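You operate a simulated robot arm through the tools that you are given. There is no shell and no other tool. Be economical: measure what you need, move in short steps, check, and stop when the job is done.

The job below is to be done with a simulated robot arm. You get a single attempt, and the scene is never put back.

Task
Open the kitting table drawer, put the grey terminal block in the inside of the kitting table drawer, then shut the drawer. Then put the green pot on the yellow square away on the middle shelf of the parts rack. Then take the blue switch box and leave it on the solar cell on the side table. Then put the white roller on the top of the assembly bench away on the kitting table. Then push the wiring bench drawer shut. Then press the zero button three times. Then put one of the white corner guards from the lower shelf of the packing bench in the yellow bin on the top of the packing bench. Then pull the table drawer open. The order counts. Set down upright: grey terminal block, green pot.
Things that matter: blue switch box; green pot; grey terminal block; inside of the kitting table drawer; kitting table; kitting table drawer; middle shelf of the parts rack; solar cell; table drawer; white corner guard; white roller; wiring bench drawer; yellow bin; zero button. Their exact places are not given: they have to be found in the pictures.

It is judged by the outcome, as a careful person would: the job done as asked, and still so three seconds after it is handed in. It fails if anything else is knocked over, pushed out of place, dropped, spilled or broken.

Robot
A 6-joint arm with a fingered hand on a trunk, on a base that drives. Base frame: it is fixed to the floor where the robot stands at the start and does not move with it; the origin is under the middle of the robot, x ahead of it, y to its left, z up. Lengths are in m, angles in degrees, forces in N, time in s.
With the tool pointing down near the work surface it reaches from about 0.1 to 0.46 m from the robot's upright axis, wherever it stands. Its first joint turns from -166.0 to 166.0 degrees. Places, roughly: blue switch box [0.25, -1.5, 1.25]; green pot (7x6x10 cm) [1, 0, 0.8]; grey terminal block (5x2x4 cm) [1, 0, 0.8]; inside of the kitting table drawer [0.7, 0.2, 0.7]; kitting table [0.8, 0.3, 0.8]; kitting table drawer [0.7, 0.2, 0.7]; middle shelf of the parts rack [0.1, -1.5, 0.8]; solar cell (13x13x1 cm) [1.7, -0.6, 0.7]; table drawer [0.1, 8, 0.6]; white corner guard (6x6x6 cm) [-5.6, 5.4, 0.3]; white roller (4x4x12 cm) [4.3, 1.6, 0.9]; wiring bench drawer [5, 1.3, 0.7]; yellow bin (20x15x8 cm) [-5.8, 5.8, 0.8]; zero button [7.1, 2.1, 1.4]. Payload 5 kg.
Tool frame: the origin (TCP) lies between the finger pads and is the grasp point; the fingertips stand 0.036 m ahead of it; z points along the fingers, y is the line along which they close. The gripper opens to 0.12 m. The gripper's body begins 0.042 m behind the TCP. The gripper is a hand of 4 fingers: y runs from the thumb to the fingers, the wrist lies at [-0.019, -0.123, -0.211] in the tool frame.
Orientation is told as [roll, pitch, yaw] about the base's x, y, z axes, in that order, counted from this pose: with the fingers straight down and the wrist toward the robot, the tool's x, y and z point along [0, 1, 0], [1, 0, 0] and [0, 0, -1] of the base frame.

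Tools
- The arm moves only by the tool move_arm. Its argument "motion" is a list that holds one entry, the list of rows, each a list of 6 numbers: the shift along the base's x, y, z in m, then the turn, a rotation vector about the base's x, y, z in degrees. In form: [[[x, y, z, rx, ry, rz], ...]]. A call has 1 to 10 rows; each row is the pose to reach, as a shift and turn from the pose commanded when the call began. Each row takes 0.2 s and may step no farther than 0.05 m and 8.6 degrees from the row before; otherwise, the whole call is refused. Where a pose cannot be reached the arm comes as near as it can. A force on the tool above 40 N (or 10 N above the force at the start of the call, whichever is more), or a blocked arm, ends the call early, and 0.2 s more pass. In this call time passes only in rows, and 0.2 s behind the last. The reply holds the time, the measured pose of the TCP, the force on the tool along the base axes, the opening and the grip force, in the units named above and with some noise, with the torque about the TCP (base axes, N m) and any sound that the robot's microphone picked up.
- Cameras (640 x 400 px; columns grow to the right, rows downward): "scene" is now at [0.0837, -0.033, 1.5138]; the picture's right is [-0.54, -0.84, -0.00], its down [-0.76, 0.48, -0.43] and it looks along [0.36, -0.23, -0.90] (base axes); focal length 214 px, centre (320, 200). "wrist" rides on the gripper at [0.073, -0.101, -0.142] in the tool frame; the picture's right is [-0.79, 0.29, -0.54], its down [-0.56, -0.70, 0.44] and it looks along [-0.25, 0.65, 0.71] (tool axes); focal length 280 px, centre (320, 200).
- capture(camera): a new picture of that camera. It takes no simulated time.
- slide_trunk(by): slides the trunk up (or, below 0, down) by that many m; the arm and the scene camera ride with it, the base frame stays. It gives what a move gives, with no picture.
- base_move(legs): drives the robot by 1 to 6 legs, each [ahead, turn to the left] in m and degrees, along the robot's own axes; the way and the turn of a leg run together, so that a leg with both is an arc; at most 1.5 m and 180 degrees a leg. The arm and the cameras ride along, it lands a little off, and it stops where it bumps. It gives what a move gives.
- finger_targets(index, middle, ring, thumb_bend, thumb_turn): sets how far each is bent, from 0 (flat) to 1 (curled in); at 0.3 the hand is open as for a grip, at 0.7 the pads meet at the TCP. One left out holds its place. A second passes; each finger stops where it meets its share of the squeeze, and holds until it gets a number again. It is the only way to open and close the hand. It gives what a move gives, with no picture; readings hold the bend of each and the force on the fingers (four entries, about 0 where the hand has none), thumb and palm. thumb_turn goes from beside the hand (0) to across from the fingers (1), as for a grip.
- turn_head(pan, tilt): turns the head with the scene camera to pan (to the left, within 86 degrees either way) and tilt (down, from -29 to 69), counted from straight ahead of the robot. It gives what a move gives.
- probe_pixels(camera, pixels): for up to 12 pixels [column, row] of the newest picture of that camera ("zoom" is the newest enlarged one), the place [x, y, z] in the base frame of the surface seen there, good to about 0.003 m. It takes no simulated time.
- zoom(camera, box): a new picture of the part [left, top, right, bottom] of that camera's present view, enlarged. It takes no simulated time.
- hand_in(): hands the job in; it is judged then, once.

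Work in short steps. Measure before you move; look again where a grasp or a placing could have gone wrong, and mend it. You have 145 turns and 180 pictures in all, those below and enlarged ones among them. Open the gripper and draw the arm clear of the work before you hand the job in, unless the task says otherwise.

The tools are called as name(argument=value, ...) on one line, values as JSON. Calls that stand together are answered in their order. move_arm: Moves the arm, as the interface text tells. Its arguments: {"type":"object","properties":{"motion":{"type":"array"}},"required":["motion"]} The other tools are called the same way: slide_trunk (by) slides the trunk up or down; finger_targets (index, middle, ring, thumb_bend, thumb_turn) moves the fingers one by one; base_move (legs) drives the base; turn_head (pan, tilt) turns the head that bears the scene camera; capture (camera) takes a picture; probe_pixels (camera, pixels) gives the place of the surface under pixels of a picture; zoom (camera, box) takes an enlarged picture of a part of a camera's view; hand_in () hands the job in.

At the start:

```text
clock: 0.0
position: [0.6061, -0.379, 1.0629]
ee_rot: [0.0, 0.0, 0.0]
contact_force: [0.3, 0.8, -0.3]
ft_torque: [0.02, 0.0, -0.03]
grip_width: 0.1195
finger_force: 0.0
shape: jaw
bend: [0.3, 0.3, 0.3, 0.3, 0.98]
finger forces: [0.0, 0.0, 0.0, 0.1, 0.1, 0.0]
trunk travel left (down, up): [-0.55, 0.29]
robot x, y, heading: [0.0029, -0.0002, 0.1]
head pan, tilt: [-32.3, 64.4]
```

scene: 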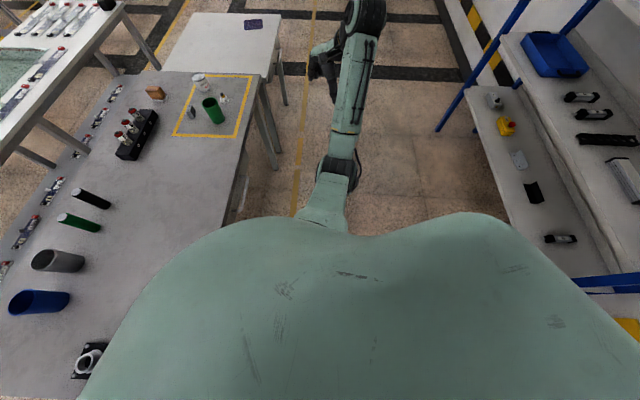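
wrist: 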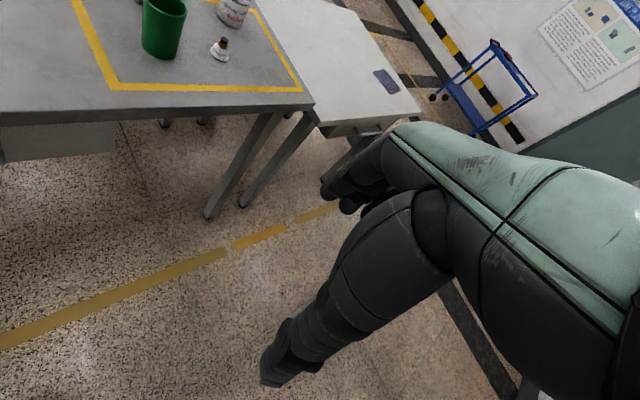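

The start picture shows the kitting table to the left, with the green pot at about (212,112) in the yellow square. I turn the head to see the table better.

turn_head(pan=10, tilt=45)

capture(camera="scene")

```text
clock: 1.1
position: [0.6063, -0.3783, 1.0622]
ee_rot: [0.0, -0.1, 0.0]
contact_force: [-0.2, 0.2, -1.3]
ft_torque: [0.03, 0.0, 0.01]
grip_width: 0.1198
finger_force: 0.0
shape: jaw
bend: [0.3, 0.3, 0.3, 0.3, 0.98]
finger forces: [0.0, 0.1, 0.1, 0.0, 0.1, 0.1]
trunk travel left (down, up): [-0.55, 0.29]
robot x, y, heading: [0.0009, 0.0004, -0.2]
head pan, tilt: [10.0, 45.0]
```

```text
177 pictures are left
```

scene: 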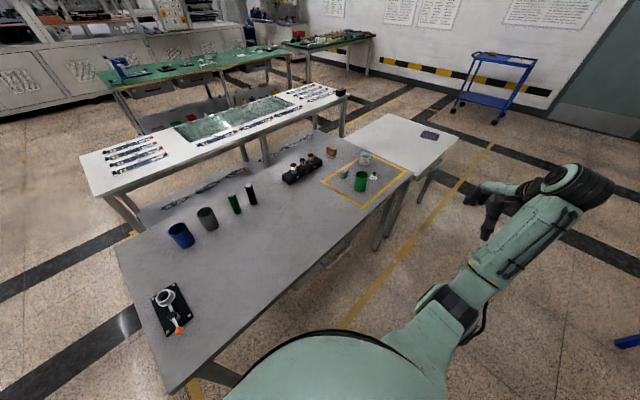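

The kitting table lies ahead and to the left; I zoom on the yellow square end and probe things.

zoom(camera="scene", box=[260, 110, 460, 235])

probe_pixels(camera="scene", pixels=[[361, 180], [374, 178], [364, 157], [345, 174], [332, 152], [301, 172], [429, 135], [117, 245], [200, 370], [312, 136], [350, 235], [320, 250]])

```text
3.20 times, centred on (360, 172) of scene
```

zoom: 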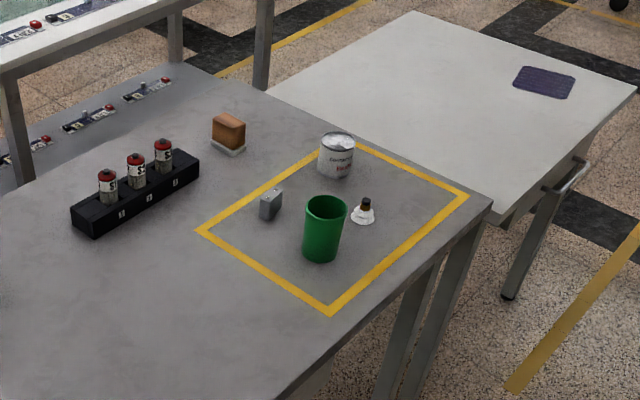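

```text
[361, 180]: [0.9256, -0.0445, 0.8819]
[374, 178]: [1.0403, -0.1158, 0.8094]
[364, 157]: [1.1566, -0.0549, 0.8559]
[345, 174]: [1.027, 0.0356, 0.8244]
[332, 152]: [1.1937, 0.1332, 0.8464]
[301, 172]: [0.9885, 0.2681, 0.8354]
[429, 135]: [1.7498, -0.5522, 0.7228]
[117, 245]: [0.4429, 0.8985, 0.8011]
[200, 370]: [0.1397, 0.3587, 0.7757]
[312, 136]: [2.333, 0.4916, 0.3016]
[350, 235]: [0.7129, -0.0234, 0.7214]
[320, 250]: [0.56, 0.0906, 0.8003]
```

I need to see the drawer front, near (345,245); zoom there.

zoom(camera="scene", box=[270, 200, 430, 300])

capture(camera="wrist")

```text
4.00 times, centred on (350, 250) of scene
```

zoom: 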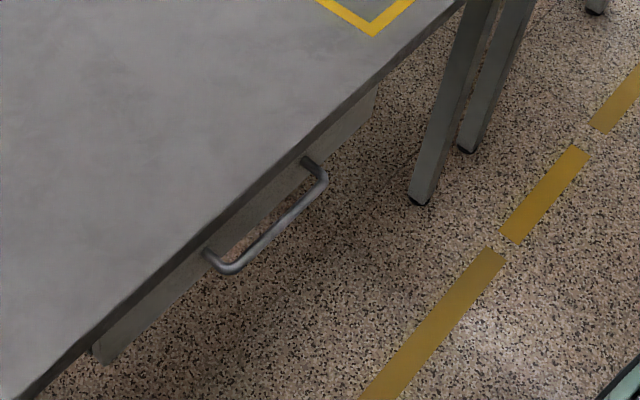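

```text
174 pictures are left
```

wrist: 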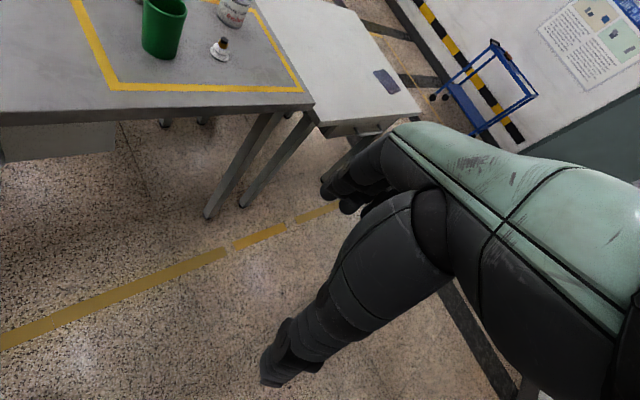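

Handle bar is clear in the zoom; I probe its ends, the drawer corners and the table edge.

probe_pixels(camera="zoom", pixels=[[230, 268], [270, 233], [318, 185], [208, 252], [306, 160], [105, 345], [370, 100], [200, 250], [450, 10], [40, 380], [250, 215], [372, 33]])

```text
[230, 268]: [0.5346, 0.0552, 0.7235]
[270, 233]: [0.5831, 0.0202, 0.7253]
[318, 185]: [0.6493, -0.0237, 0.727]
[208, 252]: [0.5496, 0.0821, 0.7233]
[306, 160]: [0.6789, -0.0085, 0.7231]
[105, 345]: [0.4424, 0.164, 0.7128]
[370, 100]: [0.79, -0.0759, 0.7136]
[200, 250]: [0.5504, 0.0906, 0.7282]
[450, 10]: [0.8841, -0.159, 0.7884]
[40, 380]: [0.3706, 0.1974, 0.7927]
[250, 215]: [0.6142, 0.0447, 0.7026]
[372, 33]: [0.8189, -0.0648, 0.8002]
```

Table front direction works out to t=(0.822,-0.57), inward normal n=(0.57,0.822) (heading 55°); handle centre ≈(0.591,0.014,0.725). Before driving I look right at the rack for clearance.

turn_head(pan=-75, tilt=35)

capture(camera="scene")

```text
clock: 2.7
position: [0.6061, -0.3784, 1.0642]
ee_rot: [0.1, 0.1, 0.1]
contact_force: [-1.0, -1.0, 0.1]
ft_torque: [-0.01, 0.0, 0.02]
grip_width: 0.1195
finger_force: 0.0
shape: jaw
bend: [0.3, 0.3, 0.3, 0.3, 0.98]
finger forces: [0.0, 0.0, 0.0, 0.1, 0.0, 0.0]
trunk travel left (down, up): [-0.55, 0.29]
robot x, y, heading: [0.0009, -0.0, 0.1]
head pan, tilt: [-75.0, 35.0]
```

```text
173 pictures are left
```

scene: 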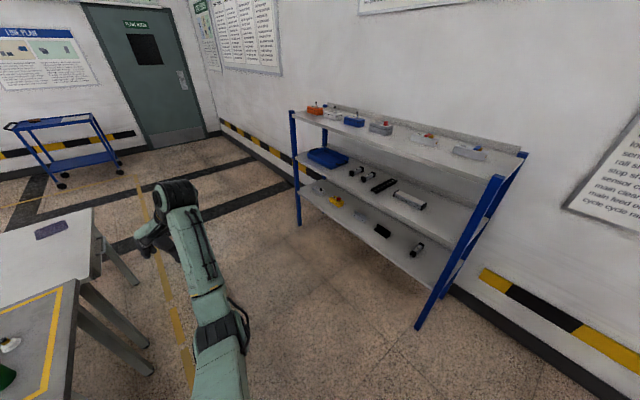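

The rack shows three shelves; probing its posts, shelf edges, the blue box at (354,122) and the solar cell (51,229).

zoom(camera="scene", box=[280, 90, 540, 252])

probe_pixels(camera="scene", pixels=[[354, 122], [291, 114], [497, 178], [299, 224], [418, 328], [314, 108], [327, 158], [374, 184], [408, 200], [450, 230], [340, 176], [51, 229]])

```text
2.46 times, centred on (410, 171) of scene
```

zoom: 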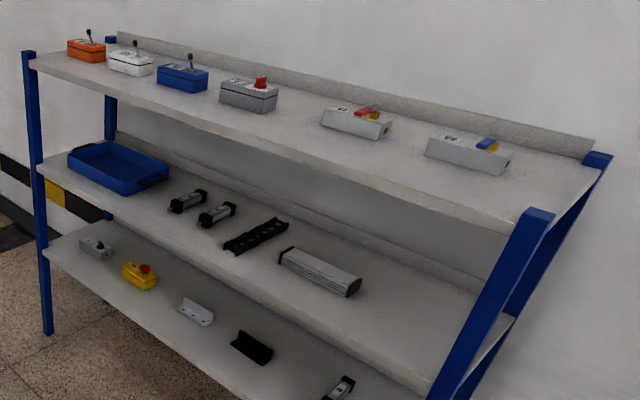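

```text
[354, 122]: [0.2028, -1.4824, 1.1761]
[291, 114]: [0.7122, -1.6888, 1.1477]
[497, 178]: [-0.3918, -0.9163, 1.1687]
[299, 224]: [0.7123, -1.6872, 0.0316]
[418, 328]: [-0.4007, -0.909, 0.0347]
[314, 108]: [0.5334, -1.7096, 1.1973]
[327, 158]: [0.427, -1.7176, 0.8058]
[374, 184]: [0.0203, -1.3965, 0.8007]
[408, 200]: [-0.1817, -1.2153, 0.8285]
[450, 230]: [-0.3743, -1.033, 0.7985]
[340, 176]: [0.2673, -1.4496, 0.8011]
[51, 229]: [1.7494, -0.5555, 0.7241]
```

The aisle between table (n=0.37) and rack (n=-0.98) is 1.35 m wide. I back off, then reverse to a spot facing the drawer at heading ~55°.

base_move(legs=[[-0.3, 0], [0, 129.7], [-0.671, 0], [0, -74.4]])

turn_head(pan=0, tilt=45)

capture(camera="scene")

```text
clock: 16.8
position: [0.7938, -0.1496, 1.064]
ee_rot: [0.0, 0.1, 59.4]
contact_force: [0.2, 0.2, 0.1]
ft_torque: [0.03, 0.02, 0.0]
grip_width: 0.1196
finger_force: 0.0
shape: jaw
bend: [0.3, 0.3, 0.3, 0.3, 0.98]
finger forces: [0.0, 0.1, 0.1, 0.0, 0.1, 0.0]
trunk travel left (down, up): [-0.55, 0.29]
robot x, y, heading: [0.1587, -0.4753, 59.5]
head pan, tilt: [-75.0, 35.0]
```

```text
clock: 18.2
position: [0.7938, -0.1489, 1.0635]
ee_rot: [0.0, 0.1, 59.4]
contact_force: [0.0, 0.2, -0.4]
ft_torque: [0.02, -0.02, -0.02]
grip_width: 0.1197
finger_force: 0.0
shape: jaw
bend: [0.3, 0.3, 0.3, 0.3, 0.98]
finger forces: [0.1, 0.0, 0.0, 0.0, 0.0, 0.0]
trunk travel left (down, up): [-0.55, 0.29]
robot x, y, heading: [0.159, -0.475, 59.5]
head pan, tilt: [0.0, 45.0]
```

```text
171 pictures are left
```

scene: 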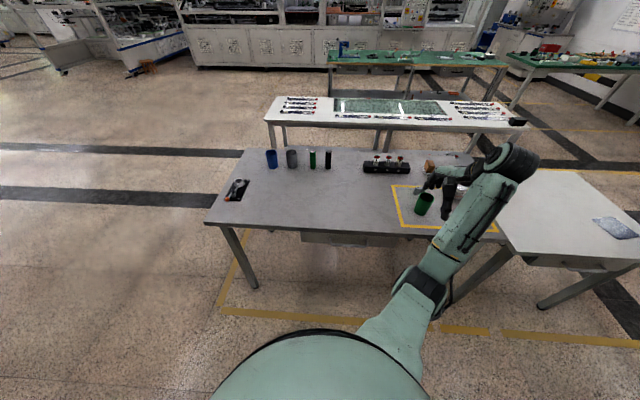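

The heading landed at 59.5°; I trim it by -4.2° and back off 0.1 m for room.

base_move(legs=[[0, -4.2], [-0.1, 0]])

```text
clock: 19.8
position: [0.7588, -0.2783, 1.063]
ee_rot: [0.0, 0.1, 55.1]
contact_force: [-0.3, 0.1, -0.5]
ft_torque: [0.01, 0.03, 0.01]
grip_width: 0.1199
finger_force: 0.0
shape: jaw
bend: [0.3, 0.3, 0.3, 0.3, 0.98]
finger forces: [0.0, 0.0, 0.1, 0.1, 0.0, 0.0]
trunk travel left (down, up): [-0.55, 0.29]
robot x, y, heading: [0.1052, -0.558, 55.1]
head pan, tilt: [0.0, 45.0]
```

Next I rotate the hand to point horizontally at the drawer while moving left along the table, still above table height.

move_arm(motion=[[[-0.0247, 0.0171, 0, 6.99, -4.85, 0], [-0.0494, 0.0342, 0, 13.98, -9.7, 0], [-0.0741, 0.0513, 0, 20.97, -14.55, 0], [-0.0988, 0.0684, 0, 27.96, -19.4, 0], [-0.1235, 0.0855, 0, 34.95, -24.25, 0], [-0.1482, 0.1026, 0, 41.94, -29.1, 0], [-0.1729, 0.1197, 0, 48.93, -33.95, 0], [-0.1976, 0.1368, 0, 55.92, -38.8, 0], [-0.2223, 0.1539, 0, 62.91, -43.65, 0], [-0.247, 0.171, 0, 69.9, -48.5, 0]]])

slide_trunk(by=-0.2)

turn_head(pan=0, tilt=60)

capture(camera="scene")

capture(camera="wrist")

```text
clock: 22.0
position: [0.5108, -0.0981, 1.0461]
ee_rot: [-14.1, -80.8, 69.4]
contact_force: [-0.3, -1.2, 1.7]
ft_torque: [-0.08, -0.01, 0.01]
grip_width: 0.1199
finger_force: 0.1
shape: jaw
bend: [0.3, 0.3, 0.3, 0.3, 0.98]
finger forces: [0.0, 0.0, 0.0, 0.0, 0.0, 0.0]
trunk travel left (down, up): [-0.55, 0.29]
robot x, y, heading: [0.0979, -0.5582, 55.1]
head pan, tilt: [0.0, 45.0]
```

```text
clock: 24.2
position: [0.5108, -0.1075, 0.8637]
ee_rot: [1.2, -85.1, 54.1]
contact_force: [-0.2, -0.3, 0.5]
ft_torque: [-0.02, 0.0, -0.01]
grip_width: 0.1199
finger_force: 0.1
shape: jaw
bend: [0.3, 0.3, 0.3, 0.3, 0.98]
finger forces: [0.1, 0.0, 0.1, 0.1, 0.0, 0.1]
trunk travel left (down, up): [-0.35, 0.49]
robot x, y, heading: [0.1017, -0.5569, 55.3]
head pan, tilt: [0.0, 45.0]
```

```text
clock: 25.0
position: [0.5108, -0.107, 0.8639]
ee_rot: [1.1, -85.1, 54.1]
contact_force: [0.9, -1.0, 0.1]
ft_torque: [-0.03, 0.01, -0.02]
grip_width: 0.1198
finger_force: 0.0
shape: jaw
bend: [0.3, 0.3, 0.3, 0.3, 0.98]
finger forces: [0.0, 0.0, 0.0, 0.0, 0.0, 0.0]
trunk travel left (down, up): [-0.35, 0.49]
robot x, y, heading: [0.1024, -0.5643, 55.0]
head pan, tilt: [0.0, 60.0]
```

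```text
170 pictures are left
```

scene: 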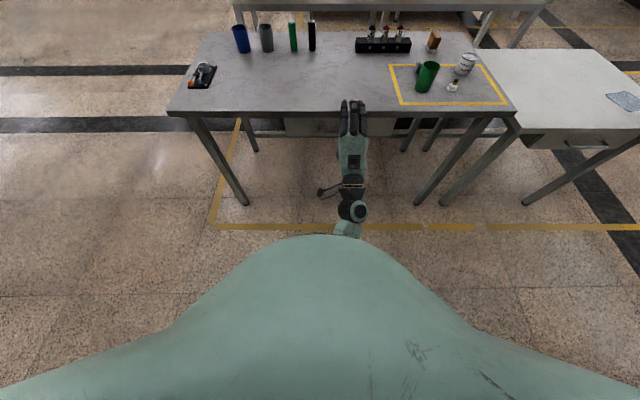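

```text
169 pictures are left
```

wrist: 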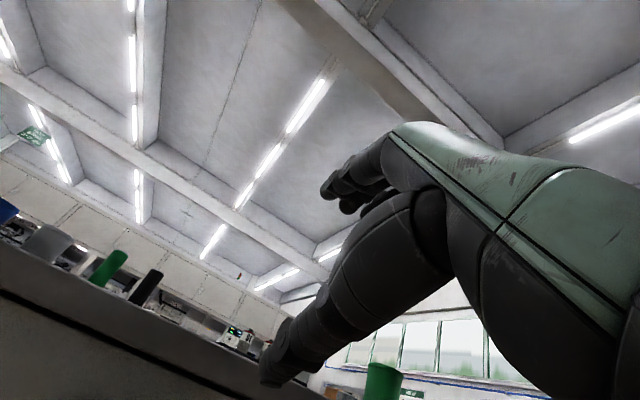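

TCP is at t=0.481, n=0.203, well lined up with the handle. I lower the trunk to handle height.

slide_trunk(by=-0.139)

move_arm(motion=[[[0, 0, 0, 4.0, -2.8, 0]]])

zoom(camera="scene", box=[240, 60, 480, 210])

capture(camera="wrist")

```text
clock: 26.6
position: [0.5102, -0.106, 0.7241]
ee_rot: [1.2, -85.0, 54.1]
contact_force: [-0.8, -0.2, 0.7]
ft_torque: [-0.05, -0.01, -0.04]
grip_width: 0.1202
finger_force: 0.0
shape: jaw
bend: [0.3, 0.3, 0.3, 0.3, 0.98]
finger forces: [0.0, 0.1, 0.0, 0.1, 0.0, 0.0]
trunk travel left (down, up): [-0.211, 0.629]
robot x, y, heading: [0.1034, -0.5599, 54.9]
head pan, tilt: [0.0, 60.0]
```

```text
clock: 27.0
position: [0.5124, -0.1072, 0.7251]
ee_rot: [56.2, -89.9, -0.9]
contact_force: [-0.6, -0.5, 0.3]
ft_torque: [-0.02, 0.02, -0.03]
grip_width: 0.1198
finger_force: 0.1
shape: jaw
bend: [0.3, 0.3, 0.3, 0.3, 0.98]
finger forces: [0.0, 0.0, 0.1, 0.0, 0.1, 0.1]
trunk travel left (down, up): [-0.211, 0.629]
robot x, y, heading: [0.1035, -0.559, 55.3]
head pan, tilt: [0.0, 60.0]
```

```text
2.67 times, centred on (360, 135) of scene
```

zoom: 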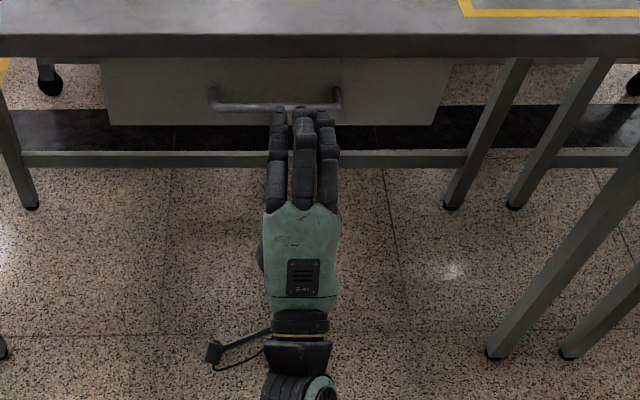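

```text
167 pictures are left
```

wrist: 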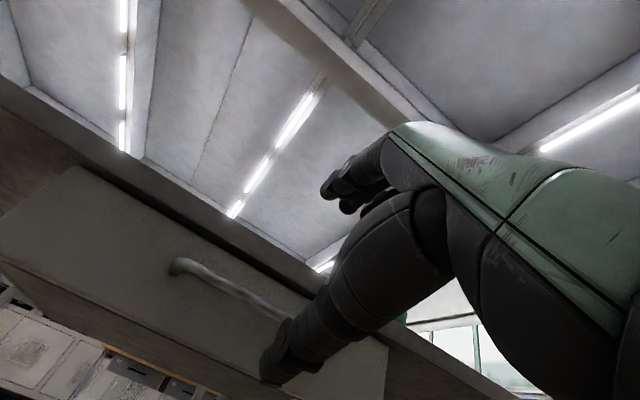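

I probe the bar and the tabletop edge for vertical clearance, and pre-close the fingers partly.

probe_pixels(camera="zoom", pixels=[[213, 100], [245, 107], [262, 108], [337, 98], [240, 55], [240, 62], [120, 120], [430, 120], [210, 88], [120, 45]])

finger_targets(index=0.5, middle=0.5, ring=0.5, thumb_bend=0.5)

capture(camera="wrist")

```text
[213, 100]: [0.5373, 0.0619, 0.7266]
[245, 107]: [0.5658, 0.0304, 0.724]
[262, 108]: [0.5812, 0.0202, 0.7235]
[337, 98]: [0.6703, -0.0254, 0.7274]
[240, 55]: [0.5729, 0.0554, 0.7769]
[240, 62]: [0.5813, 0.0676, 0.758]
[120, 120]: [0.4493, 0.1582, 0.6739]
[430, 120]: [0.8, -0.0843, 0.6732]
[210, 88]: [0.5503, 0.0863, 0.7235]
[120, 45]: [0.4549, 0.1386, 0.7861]
```

```text
clock: 28.0
position: [0.5108, -0.1068, 0.7246]
ee_rot: [48.1, -89.9, 7.1]
contact_force: [-0.1, -1.0, -0.3]
ft_torque: [-0.02, 0.02, -0.01]
grip_width: 0.065
finger_force: 0.0
shape: fingers
bend: [0.5, 0.5, 0.5, 0.5, 0.98]
finger forces: [0.0, 0.0, 0.1, 0.1, 0.1, 0.1]
trunk travel left (down, up): [-0.211, 0.629]
robot x, y, heading: [0.1032, -0.5607, 55.1]
head pan, tilt: [0.0, 60.0]
```

```text
166 pictures are left
```

wrist: 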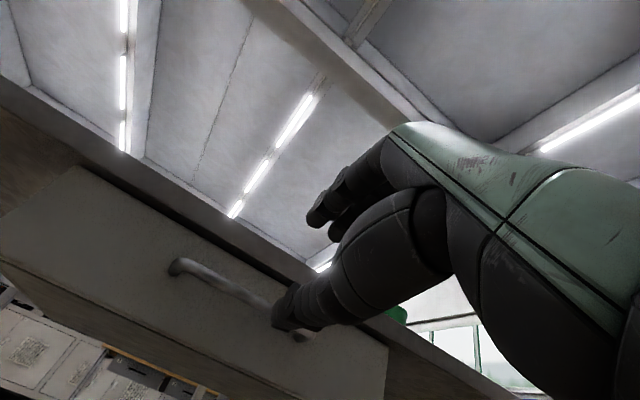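

Bar at n≈0.347, z≈0.724; TCP n=0.203. I lower 1 cm and advance 0.137 m along the normal.

move_arm(motion=[[[0.0, 0.0, -0.01, 0, 0, 0], [0.026, 0.0375, -0.01, 0, 0, 0], [0.052, 0.075, -0.01, 0, 0, 0], [0.066, 0.095, -0.01, 0, 0, 0], [0.079, 0.1135, -0.01, 0, 0, 0]]])

zoom(camera="scene", box=[280, 60, 440, 160])

capture(camera="wrist")

```text
clock: 29.2
position: [0.5901, 0.0088, 0.7166]
ee_rot: [63.4, -89.8, -8.0]
contact_force: [-1.5, -1.6, -0.5]
ft_torque: [0.05, -0.03, -0.02]
grip_width: 0.0648
finger_force: 1.9
shape: fingers
bend: [0.5, 0.5, 0.5, 0.5, 0.98]
finger forces: [0.0, 2.6, 0.1, 0.1, 0.1, 0.0]
trunk travel left (down, up): [-0.211, 0.629]
robot x, y, heading: [0.1028, -0.5622, 54.8]
head pan, tilt: [0.0, 60.0]
```

```text
4.00 times, centred on (360, 110) of scene
```

zoom: 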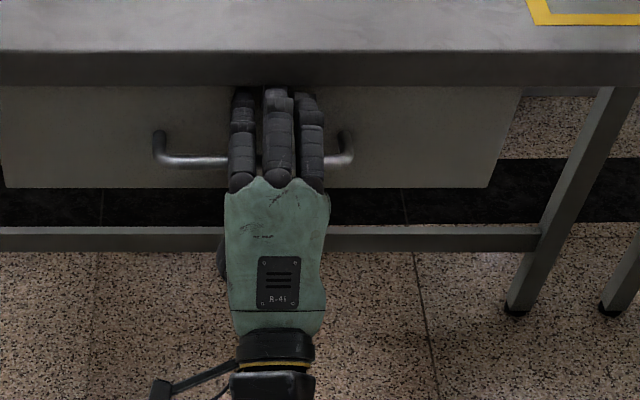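

```text
164 pictures are left
```

wrist: 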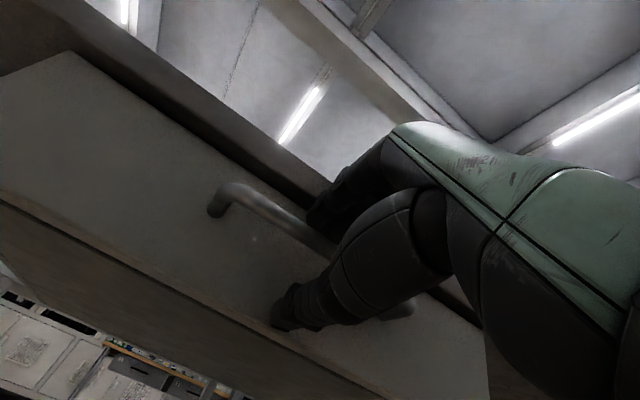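

The bar lies between fingers and thumb; closing the hand.

finger_targets(index=0.8, middle=0.8, ring=0.8, thumb_bend=0.8)

capture(camera="wrist")

```text
clock: 30.2
position: [0.5888, 0.008, 0.7187]
ee_rot: [123.1, -89.9, -67.9]
contact_force: [0.8, 0.1, 7.8]
ft_torque: [-0.42, -0.23, 0.5]
grip_width: 0.0
finger_force: 22.4
shape: fingers
bend: [0.75, 0.77, 0.75, 0.76, 0.97]
finger forces: [0.0, 9.9, 8.9, 0.1, 26.3, 0.0]
trunk travel left (down, up): [-0.211, 0.629]
robot x, y, heading: [0.0995, -0.555, 55.1]
head pan, tilt: [0.0, 60.0]
```

```text
163 pictures are left
```

wrist: 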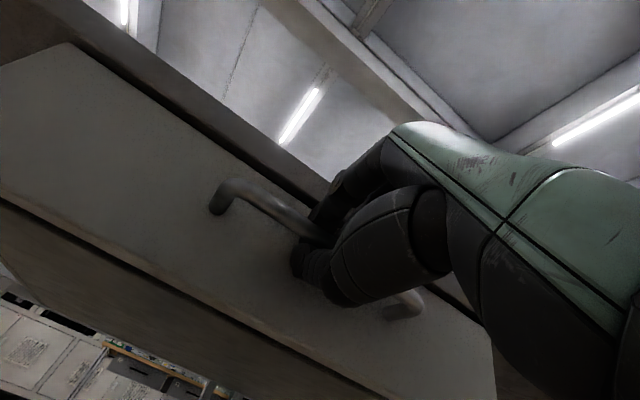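

The fingers hook the bar. I pull straight back with the arm, 0.22 m.

move_arm(motion=[[[-0.011, -0.016, 0, 0, 0, 0], [-0.034, -0.049, 0, 0, 0, 0], [-0.057, -0.082, 0, 0, 0, 0], [-0.08, -0.115, 0, 0, 0, 0], [-0.103, -0.148, 0, 0, 0, 0], [-0.126, -0.181, 0, 0, 0, 0]]])

capture(camera="scene")

```text
clock: 31.6
position: [0.4656, -0.1709, 0.7161]
ee_rot: [151.9, -89.9, -96.4]
contact_force: [-1.9, 1.6, 11.2]
ft_torque: [-0.33, -0.31, 0.52]
grip_width: 0.0002
finger_force: 21.2
shape: fingers
bend: [0.76, 0.78, 0.75, 0.77, 0.97]
finger forces: [0.0, 9.6, 7.8, 0.0, 25.9, 0.0]
trunk travel left (down, up): [-0.211, 0.629]
robot x, y, heading: [0.1059, -0.5603, 55.4]
head pan, tilt: [0.0, 60.0]
```

```text
162 pictures are left
```

scene: 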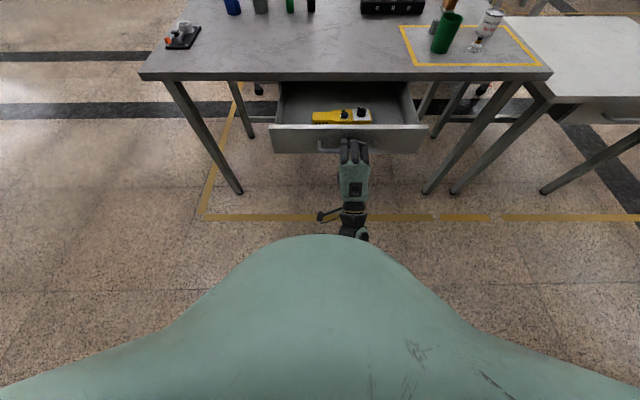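

The drawer is open ~0.22 m and holds a yellow box. I let go, back the hand out, and raise the trunk.

finger_targets(index=0.35, middle=0.35, ring=0.35, thumb_bend=0.3)

move_arm(motion=[[[-0.011, -0.016, 0, 0, 0, 0], [-0.034, -0.049, 0, 0, 0, 0], [-0.055, -0.079, 0, 0, 0, 0]]])

slide_trunk(by=0.34)

capture(camera="scene")

```text
clock: 32.6
position: [0.4675, -0.1713, 0.7141]
ee_rot: [37.1, -89.9, 18.1]
contact_force: [-0.7, 0.7, 0.0]
ft_torque: [0.01, -0.02, 0.01]
grip_width: 0.1157
finger_force: 0.1
shape: fingers
bend: [0.35, 0.35, 0.35, 0.3, 0.97]
finger forces: [0.1, 0.1, 0.1, 0.0, 0.0, 0.0]
trunk travel left (down, up): [-0.211, 0.629]
robot x, y, heading: [0.1034, -0.5592, 55.0]
head pan, tilt: [0.0, 60.0]
```

```text
clock: 33.4
position: [0.4503, -0.2269, 0.7818]
ee_rot: [-145.6, -79.3, -159.1]
contact_force: [-0.7, -0.3, -0.1]
ft_torque: [0.0, 0.01, -0.02]
grip_width: 0.1163
finger_force: 0.0
shape: fingers
bend: [0.35, 0.35, 0.35, 0.3, 0.98]
finger forces: [0.0, 0.1, 0.0, 0.0, 0.1, 0.0]
trunk travel left (down, up): [-0.211, 0.629]
robot x, y, heading: [0.101, -0.5608, 55.1]
head pan, tilt: [0.0, 60.0]
stopped in row 3: the arm was blocked; the commanded pose is now the measured one
```

```text
clock: 36.8
position: [0.4508, -0.225, 1.1188]
ee_rot: [-145.1, -79.8, -159.5]
contact_force: [1.4, -0.2, 0.1]
ft_torque: [0.0, 0.0, -0.01]
grip_width: 0.1164
finger_force: 0.0
shape: fingers
bend: [0.35, 0.35, 0.35, 0.3, 0.98]
finger forces: [0.0, 0.1, 0.1, 0.0, 0.0, 0.0]
trunk travel left (down, up): [-0.551, 0.289]
robot x, y, heading: [0.1039, -0.5613, 55.0]
head pan, tilt: [0.0, 60.0]
```

```text
161 pictures are left
```

scene: 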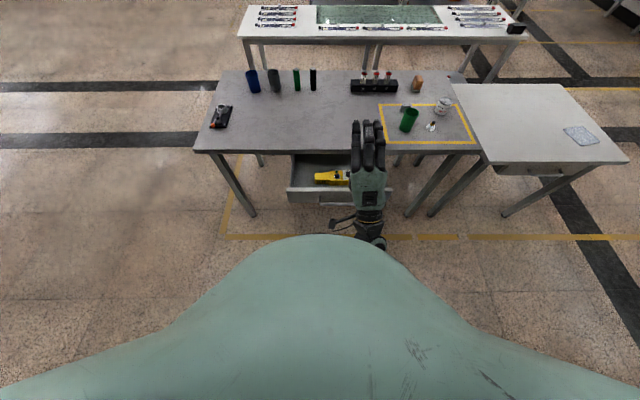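

The hand is free and clear of the drawer. I rotate the tool back to pointing down (tilt reads ~98° from down) while shifting forward-right.

move_arm(motion=[[[0.0168, 0.0066, 0, -6.99, 4.85, 0], [0.0336, 0.0132, 0, -13.98, 9.7, 0], [0.0504, 0.0198, 0, -20.97, 14.55, 0], [0.0672, 0.0264, 0, -27.96, 19.4, 0], [0.084, 0.033, 0, -34.95, 24.25, 0], [0.1008, 0.0396, 0, -41.94, 29.1, 0], [0.1176, 0.0462, 0, -48.93, 33.95, 0], [0.1344, 0.0528, 0, -55.92, 38.8, 0], [0.1512, 0.0594, 0, -62.91, 43.65, 0], [0.168, 0.066, 0, -69.9, 48.5, 0]]])

base_move(legs=[[0, -58.5], [0.625, 0], [0, 58.5]])

turn_head(pan=15, tilt=62)

capture(camera="scene")

```text
clock: 39.0
position: [0.6146, -0.1649, 1.1215]
ee_rot: [-0.8, -13.4, 61.0]
contact_force: [-0.5, -0.3, -0.2]
ft_torque: [0.03, -0.01, 0.01]
grip_width: 0.1163
finger_force: 0.1
shape: fingers
bend: [0.35, 0.35, 0.35, 0.3, 0.98]
finger forces: [0.0, 0.0, 0.1, 0.0, 0.0, 0.0]
trunk travel left (down, up): [-0.551, 0.289]
robot x, y, heading: [0.0995, -0.5552, 55.0]
head pan, tilt: [0.0, 60.0]
```

```text
clock: 47.7
position: [1.2531, -0.2251, 1.122]
ee_rot: [-0.7, -13.6, 59.9]
contact_force: [0.0, -0.4, -1.3]
ft_torque: [-0.02, 0.0, -0.04]
grip_width: 0.1162
finger_force: 0.1
shape: fingers
bend: [0.35, 0.35, 0.35, 0.3, 0.98]
finger forces: [0.0, 0.1, 0.0, 0.0, 0.1, 0.0]
trunk travel left (down, up): [-0.551, 0.289]
robot x, y, heading: [0.7371, -0.6136, 53.8]
head pan, tilt: [0.0, 60.0]
```

```text
clock: 48.5
position: [1.2546, -0.2244, 1.1214]
ee_rot: [-0.8, -13.5, 60.0]
contact_force: [0.0, 0.3, 0.0]
ft_torque: [0.0, 0.0, -0.01]
grip_width: 0.1162
finger_force: 0.0
shape: fingers
bend: [0.35, 0.35, 0.35, 0.3, 0.98]
finger forces: [0.0, 0.0, 0.0, 0.1, 0.0, 0.0]
trunk travel left (down, up): [-0.551, 0.289]
robot x, y, heading: [0.7347, -0.6086, 53.9]
head pan, tilt: [15.0, 62.0]
```

```text
160 pictures are left
```

scene: 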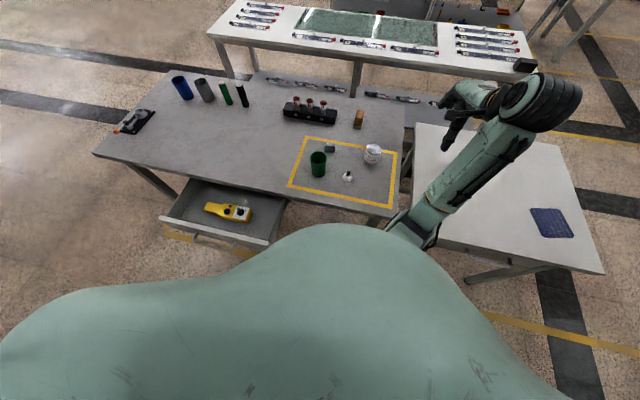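

The base is where I wanted (t=0.95, n=-0.08). Zoom on the block, pot and drawer.

zoom(camera="scene", box=[285, 130, 405, 205])

probe_pixels(camera="scene", pixels=[[175, 212], [265, 238], [198, 186], [280, 205], [235, 225], [250, 225], [200, 212], [240, 213], [225, 190], [260, 215]])

```text
5.33 times, centred on (345, 168) of scene
```

zoom: 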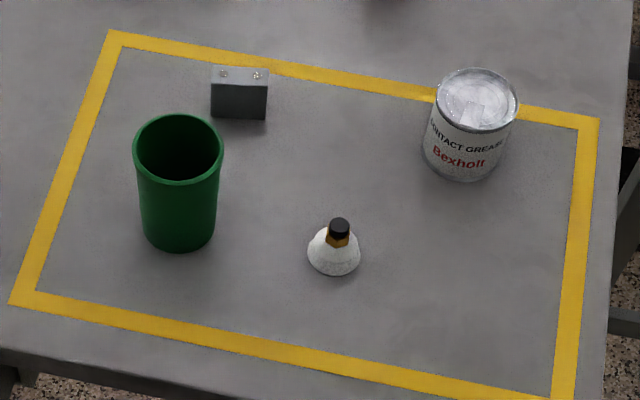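

```text
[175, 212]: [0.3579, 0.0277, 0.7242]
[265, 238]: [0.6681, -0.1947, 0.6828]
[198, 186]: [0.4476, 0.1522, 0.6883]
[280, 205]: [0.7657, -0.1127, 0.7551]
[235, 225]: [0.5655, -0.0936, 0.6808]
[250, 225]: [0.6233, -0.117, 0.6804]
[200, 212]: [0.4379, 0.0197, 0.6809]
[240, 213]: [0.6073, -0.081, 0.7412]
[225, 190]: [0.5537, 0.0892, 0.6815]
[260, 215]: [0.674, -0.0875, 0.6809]
```

Drawer floor is z≈0.681, with free floor around (0.65,-0.10). Now probe the block, pot and neighbours in the zoom.

probe_pixels(camera="zoom", pixels=[[213, 68], [268, 72], [212, 85], [267, 88], [212, 113], [265, 118], [240, 72], [177, 240], [139, 140], [222, 160], [180, 115], [340, 225]])

```text
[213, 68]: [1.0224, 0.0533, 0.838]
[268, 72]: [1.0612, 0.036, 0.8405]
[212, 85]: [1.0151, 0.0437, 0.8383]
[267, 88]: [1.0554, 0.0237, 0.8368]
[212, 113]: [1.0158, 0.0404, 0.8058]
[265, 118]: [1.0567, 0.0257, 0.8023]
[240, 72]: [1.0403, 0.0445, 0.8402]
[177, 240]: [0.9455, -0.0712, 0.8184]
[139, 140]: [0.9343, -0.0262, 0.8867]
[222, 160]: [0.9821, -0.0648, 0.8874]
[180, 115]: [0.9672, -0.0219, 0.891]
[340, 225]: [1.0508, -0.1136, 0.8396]
```

The block (centre ≈(1.039,0.039), top 0.84, long axis at -25°) sits 11 cm from the pot. I check the hand's side shape to judge clearance.

zoom(camera="scene", box=[410, 50, 602, 170])

capture(camera="wrist")

```text
3.33 times, centred on (506, 110) of scene
```

zoom: 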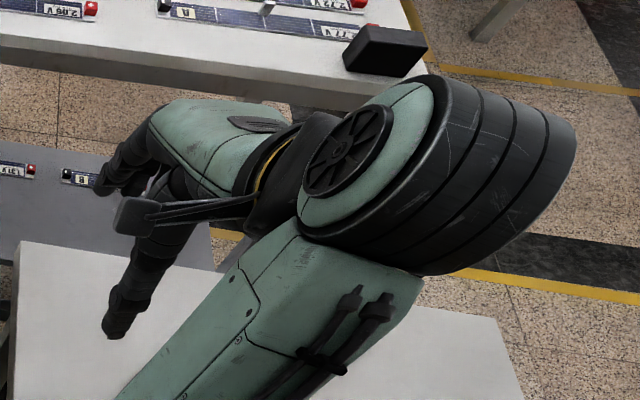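

```text
157 pictures are left
```

wrist: 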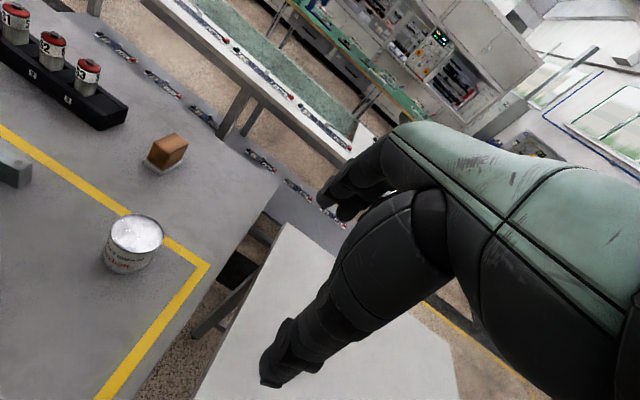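

The thumb hangs on the wrist side and would crowd the pot at yaw 65°, so I grip along the block's length at yaw -25°, wrist to the free left side, using thumb + middle finger. First level the tool, then swing over the block at height.

move_arm(motion=[[[-0.01, 0.01, 0, -5.85, 3.4, 0], [-0.02, 0.02, 0, -11.7, 6.75, 0]]])

move_arm(motion=[[[-0.0196, 0.0244, 0, 0, 0, -8.5], [-0.0392, 0.0488, 0, 0, 0, -17], [-0.0588, 0.0732, 0, 0, 0, -25.5], [-0.0784, 0.0976, 0, 0, 0, -34], [-0.098, 0.122, 0, 0, 0, -42.5], [-0.1176, 0.1464, 0, 0, 0, -51], [-0.1372, 0.1708, 0, 0, 0, -59.5], [-0.1568, 0.1952, 0, 0, 0, -68], [-0.1764, 0.2196, 0, 0, 0, -76.5], [-0.196, 0.244, 0, 0, 0, -85]]])

capture(camera="scene")

capture(camera="wrist")

```text
clock: 49.1
position: [1.2763, -0.1721, 1.0742]
ee_rot: [-1.0, -0.4, 60.0]
contact_force: [-0.3, -0.3, 0.0]
ft_torque: [-0.01, 0.01, -0.02]
grip_width: 0.1163
finger_force: 0.1
shape: fingers
bend: [0.35, 0.35, 0.35, 0.3, 0.98]
finger forces: [0.0, 0.0, 0.1, 0.0, 0.0, 0.0]
out of reach, approached as far as the arm can: row 1, 2
trunk travel left (down, up): [-0.551, 0.289]
robot x, y, heading: [0.7304, -0.6074, 53.5]
head pan, tilt: [15.0, 62.0]
```

```text
clock: 51.3
position: [1.0965, 0.1106, 1.0562]
ee_rot: [-1.0, -0.2, -25.2]
contact_force: [-0.4, 0.1, -0.2]
ft_torque: [0.03, -0.01, -0.01]
grip_width: 0.1163
finger_force: 0.1
shape: fingers
bend: [0.35, 0.35, 0.35, 0.3, 0.98]
finger forces: [0.0, 0.1, 0.0, 0.0, 0.0, 0.0]
out of reach, approached as far as the arm can: row 3, 4, 5, 6, 7, 8, 9, 10
trunk travel left (down, up): [-0.551, 0.289]
robot x, y, heading: [0.7282, -0.6069, 53.6]
head pan, tilt: [15.0, 62.0]
```

```text
156 pictures are left
```

scene: 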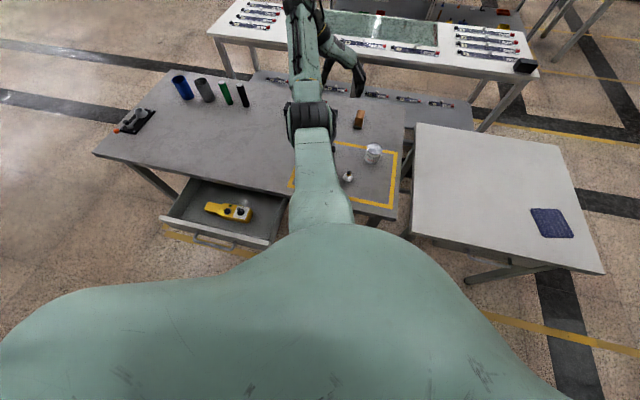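

```text
155 pictures are left
```

wrist: 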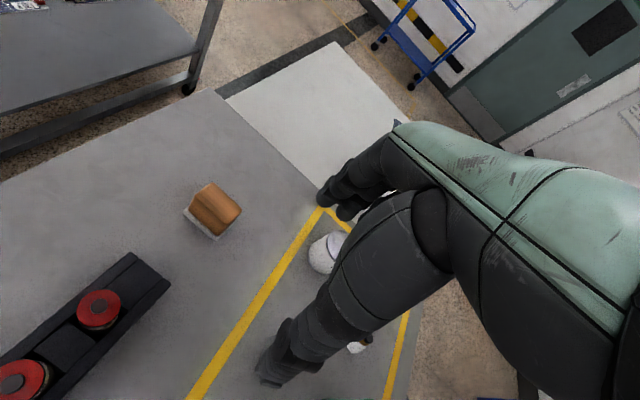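

The tool cannot point straight down at z 1.12 with this trunk height, so the arm drifted. I command it 0.14 m lower and look at where it settles.

move_arm(motion=[[[0, 0, -0.045, 0, 0, 0], [0, 0, -0.09, 0, 0, 0], [0, 0, -0.135, 0, 0, 0]]])

capture(camera="scene")

```text
clock: 52.1
position: [1.1013, 0.1115, 0.9217]
ee_rot: [-0.7, -0.1, -25.2]
contact_force: [0.2, -0.7, 0.1]
ft_torque: [-0.02, 0.0, -0.03]
grip_width: 0.1165
finger_force: 0.1
shape: fingers
bend: [0.35, 0.35, 0.35, 0.3, 0.98]
finger forces: [0.1, 0.0, 0.1, 0.0, 0.0, 0.0]
trunk travel left (down, up): [-0.551, 0.289]
robot x, y, heading: [0.7335, -0.6087, 53.8]
head pan, tilt: [15.0, 62.0]
```

```text
154 pictures are left
```

scene: 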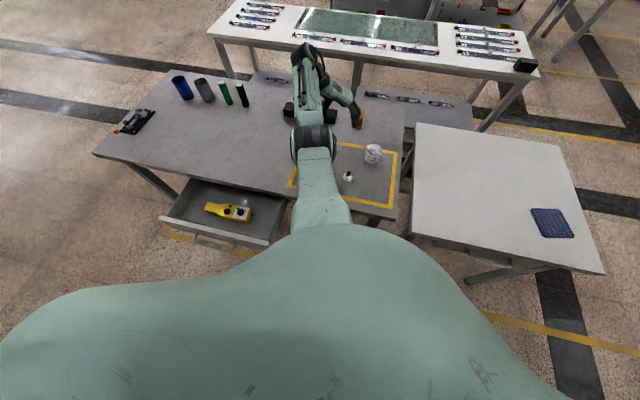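

Commands are counted from the measured pose. Now move over the block at the same height and look with both cameras.

move_arm(motion=[[[-0.03, -0.035, 0.01, 0, 0, 0], [-0.0627, -0.0723, 0.01, 0.5, 0, 0]]])

zoom(camera="scene", box=[260, 80, 420, 180])

capture(camera="wrist")

```text
clock: 52.7
position: [1.0545, 0.0583, 0.914]
ee_rot: [-0.4, 0.1, -25.0]
contact_force: [-0.1, -0.3, 0.5]
ft_torque: [0.01, 0.01, 0.01]
grip_width: 0.1163
finger_force: 0.0
shape: fingers
bend: [0.35, 0.35, 0.35, 0.3, 0.98]
finger forces: [0.1, 0.0, 0.1, 0.0, 0.1, 0.0]
out of reach, approached as far as the arm can: row 2
trunk travel left (down, up): [-0.551, 0.289]
robot x, y, heading: [0.7284, -0.606, 53.9]
head pan, tilt: [15.0, 62.0]
```

```text
4.00 times, centred on (340, 130) of scene
```

zoom: 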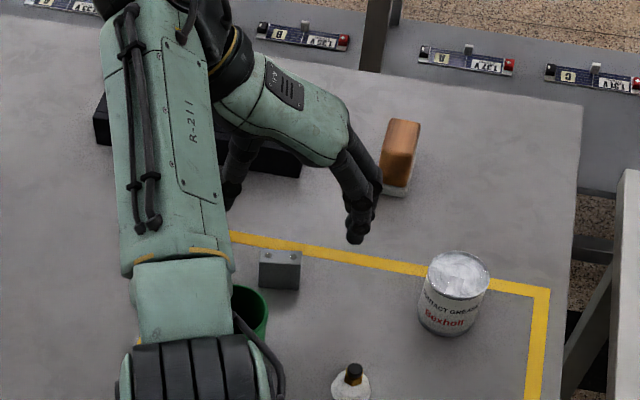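

```text
152 pictures are left
```

wrist: 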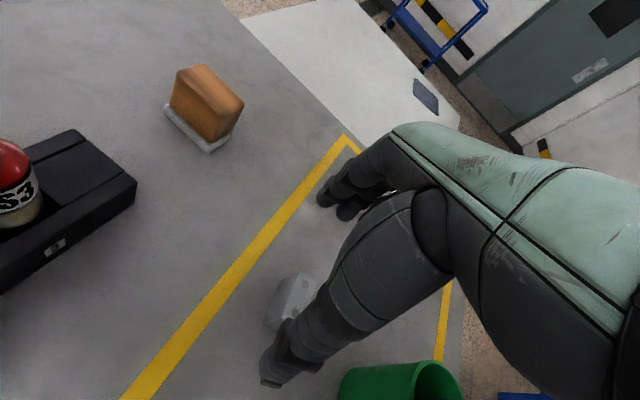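

The close-in side is limited at this trunk height, so I raise the trunk 0.2 m and descend with the arm toward the block's position.

slide_trunk(by=0.2)

move_arm(motion=[[[0, 0, -0.045, 0, 0, 0], [0, 0, -0.09, 0, 0, 0], [0, 0, -0.135, 0, 0, 0], [-0.008, -0.0095, -0.165, 0, 0, 0], [-0.0159, -0.0191, -0.18, 0.4, 0, 0]]])

capture(camera="scene")

capture(camera="wrist")

```text
clock: 54.9
position: [1.0558, 0.057, 1.114]
ee_rot: [-0.4, 0.1, -25.2]
contact_force: [-0.7, 0.6, -0.8]
ft_torque: [0.02, 0.02, 0.02]
grip_width: 0.116
finger_force: 0.0
shape: fingers
bend: [0.35, 0.35, 0.35, 0.3, 0.98]
finger forces: [0.0, 0.1, 0.1, 0.0, 0.0, 0.0]
trunk travel left (down, up): [-0.751, 0.089]
robot x, y, heading: [0.7322, -0.6051, 53.8]
head pan, tilt: [15.0, 62.0]
```

```text
clock: 56.0
position: [1.0397, 0.0381, 0.9343]
ee_rot: [0.1, 0.3, -25.2]
contact_force: [-0.6, 0.1, -0.6]
ft_torque: [-0.01, -0.01, 0.03]
grip_width: 0.1162
finger_force: 0.0
shape: fingers
bend: [0.35, 0.35, 0.35, 0.3, 0.98]
finger forces: [0.0, 0.0, 0.1, 0.0, 0.0, 0.0]
trunk travel left (down, up): [-0.751, 0.089]
robot x, y, heading: [0.731, -0.613, 53.7]
head pan, tilt: [15.0, 62.0]
```

```text
151 pictures are left
```

scene: 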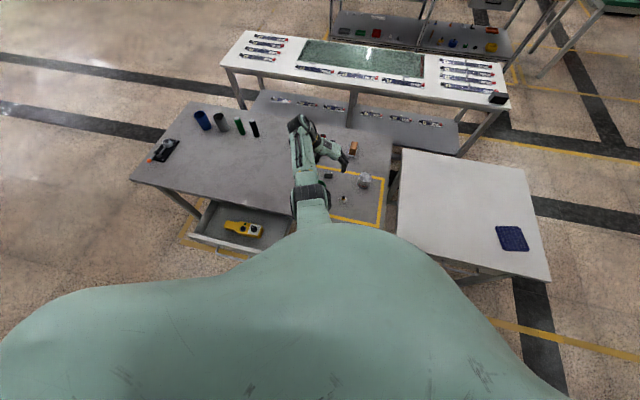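

```text
150 pictures are left
```

wrist: 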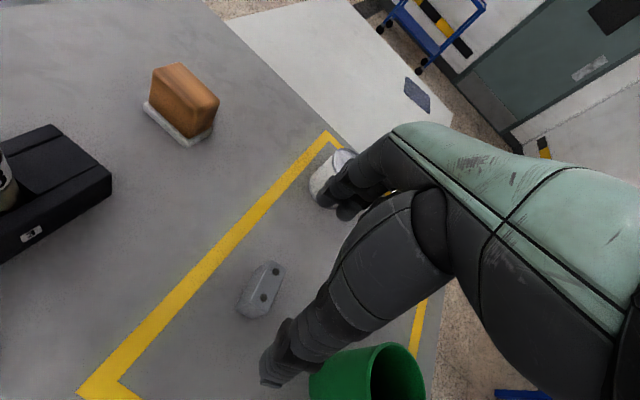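

The wrist view projects consistently: block at (262,290) is under the TCP. I narrow the hand a bit and descend to z≈0.845.

finger_targets(index=0.42, middle=0.42, ring=0.42, thumb_bend=0.4)

move_arm(motion=[[[0, 0, -0.04, 0, 0, 0], [-0.001, 0.001, -0.07, 0, 0, 0], [-0.001, 0.001, -0.09, 0, 0, 0]]])

capture(camera="wrist")

zoom(camera="scene", box=[280, 110, 408, 190])

```text
clock: 57.0
position: [1.0403, 0.0375, 0.9338]
ee_rot: [0.0, 0.5, -25.1]
contact_force: [-0.4, -0.2, 0.2]
ft_torque: [0.02, 0.02, -0.05]
grip_width: 0.092
finger_force: 0.0
shape: fingers
bend: [0.42, 0.42, 0.42, 0.4, 0.98]
finger forces: [0.0, 0.0, 0.1, 0.0, 0.1, 0.0]
trunk travel left (down, up): [-0.751, 0.089]
robot x, y, heading: [0.7346, -0.6084, 53.7]
head pan, tilt: [15.0, 62.0]
```

```text
clock: 57.9
position: [1.0347, 0.0359, 0.8478]
ee_rot: [0.2, 0.3, -25.1]
contact_force: [-0.7, -0.1, 0.2]
ft_torque: [0.05, 0.01, 0.02]
grip_width: 0.0917
finger_force: 0.2
shape: fingers
bend: [0.42, 0.42, 0.42, 0.4, 0.98]
finger forces: [0.1, 0.0, 0.0, 0.1, 0.0, 0.1]
out of reach, approached as far as the arm can: row 3
trunk travel left (down, up): [-0.751, 0.089]
robot x, y, heading: [0.7347, -0.6099, 53.9]
head pan, tilt: [15.0, 62.0]
```

```text
149 pictures are left
```

wrist: 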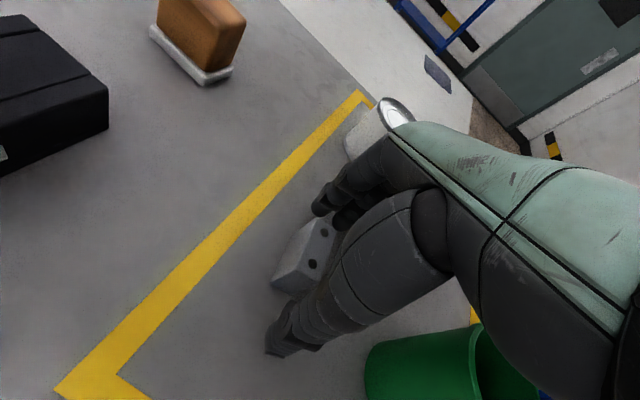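

```text
5.00 times, centred on (344, 150) of scene
```

zoom: 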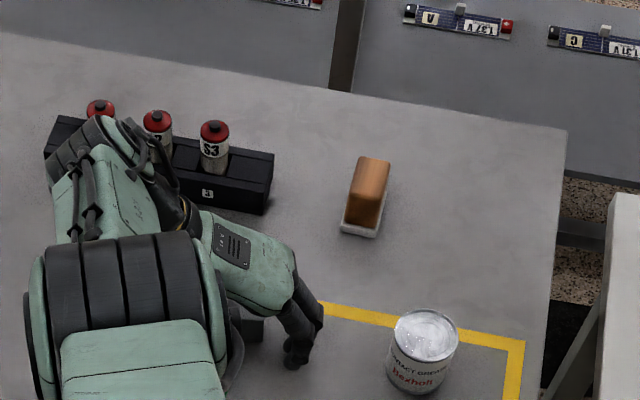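

Near the limit but good: z=0.848, 5 mm off in the thickness direction. I correct that, then close thumb and middle finger.

move_arm(motion=[[[0.004, 0.004, -0.003, 0, 0, 0]]])

finger_targets(middle=0.75, thumb_bend=0.75)

capture(camera="wrist")

```text
clock: 58.2
position: [1.0368, 0.0337, 0.8462]
ee_rot: [0.0, 0.3, -25.1]
contact_force: [0.0, -0.1, -0.2]
ft_torque: [0.03, 0.02, 0.02]
grip_width: 0.0915
finger_force: 0.0
shape: fingers
bend: [0.42, 0.42, 0.42, 0.4, 0.98]
finger forces: [0.1, 0.0, 0.0, 0.1, 0.0, 0.0]
out of reach, approached as far as the arm can: row 1
trunk travel left (down, up): [-0.751, 0.089]
robot x, y, heading: [0.7338, -0.6109, 54.0]
head pan, tilt: [15.0, 62.0]
```

```text
clock: 59.2
position: [1.0368, 0.0332, 0.8478]
ee_rot: [0.1, 0.2, -25.2]
contact_force: [0.1, 0.6, 0.7]
ft_torque: [-0.04, 0.06, 0.0]
grip_width: 0.0494
finger_force: 5.4
shape: fingers
bend: [0.39, 0.75, 0.42, 0.72, 0.97]
finger forces: [5.4, 0.0, 0.0, 0.0, 5.3, 0.0]
trunk travel left (down, up): [-0.751, 0.089]
robot x, y, heading: [0.7364, -0.6098, 53.9]
head pan, tilt: [15.0, 62.0]
```

```text
147 pictures are left
```

wrist: 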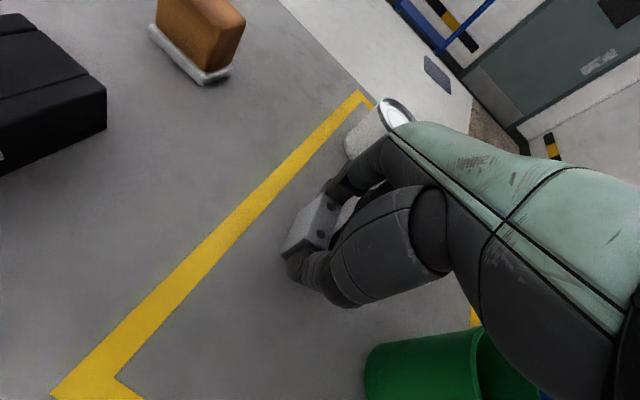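

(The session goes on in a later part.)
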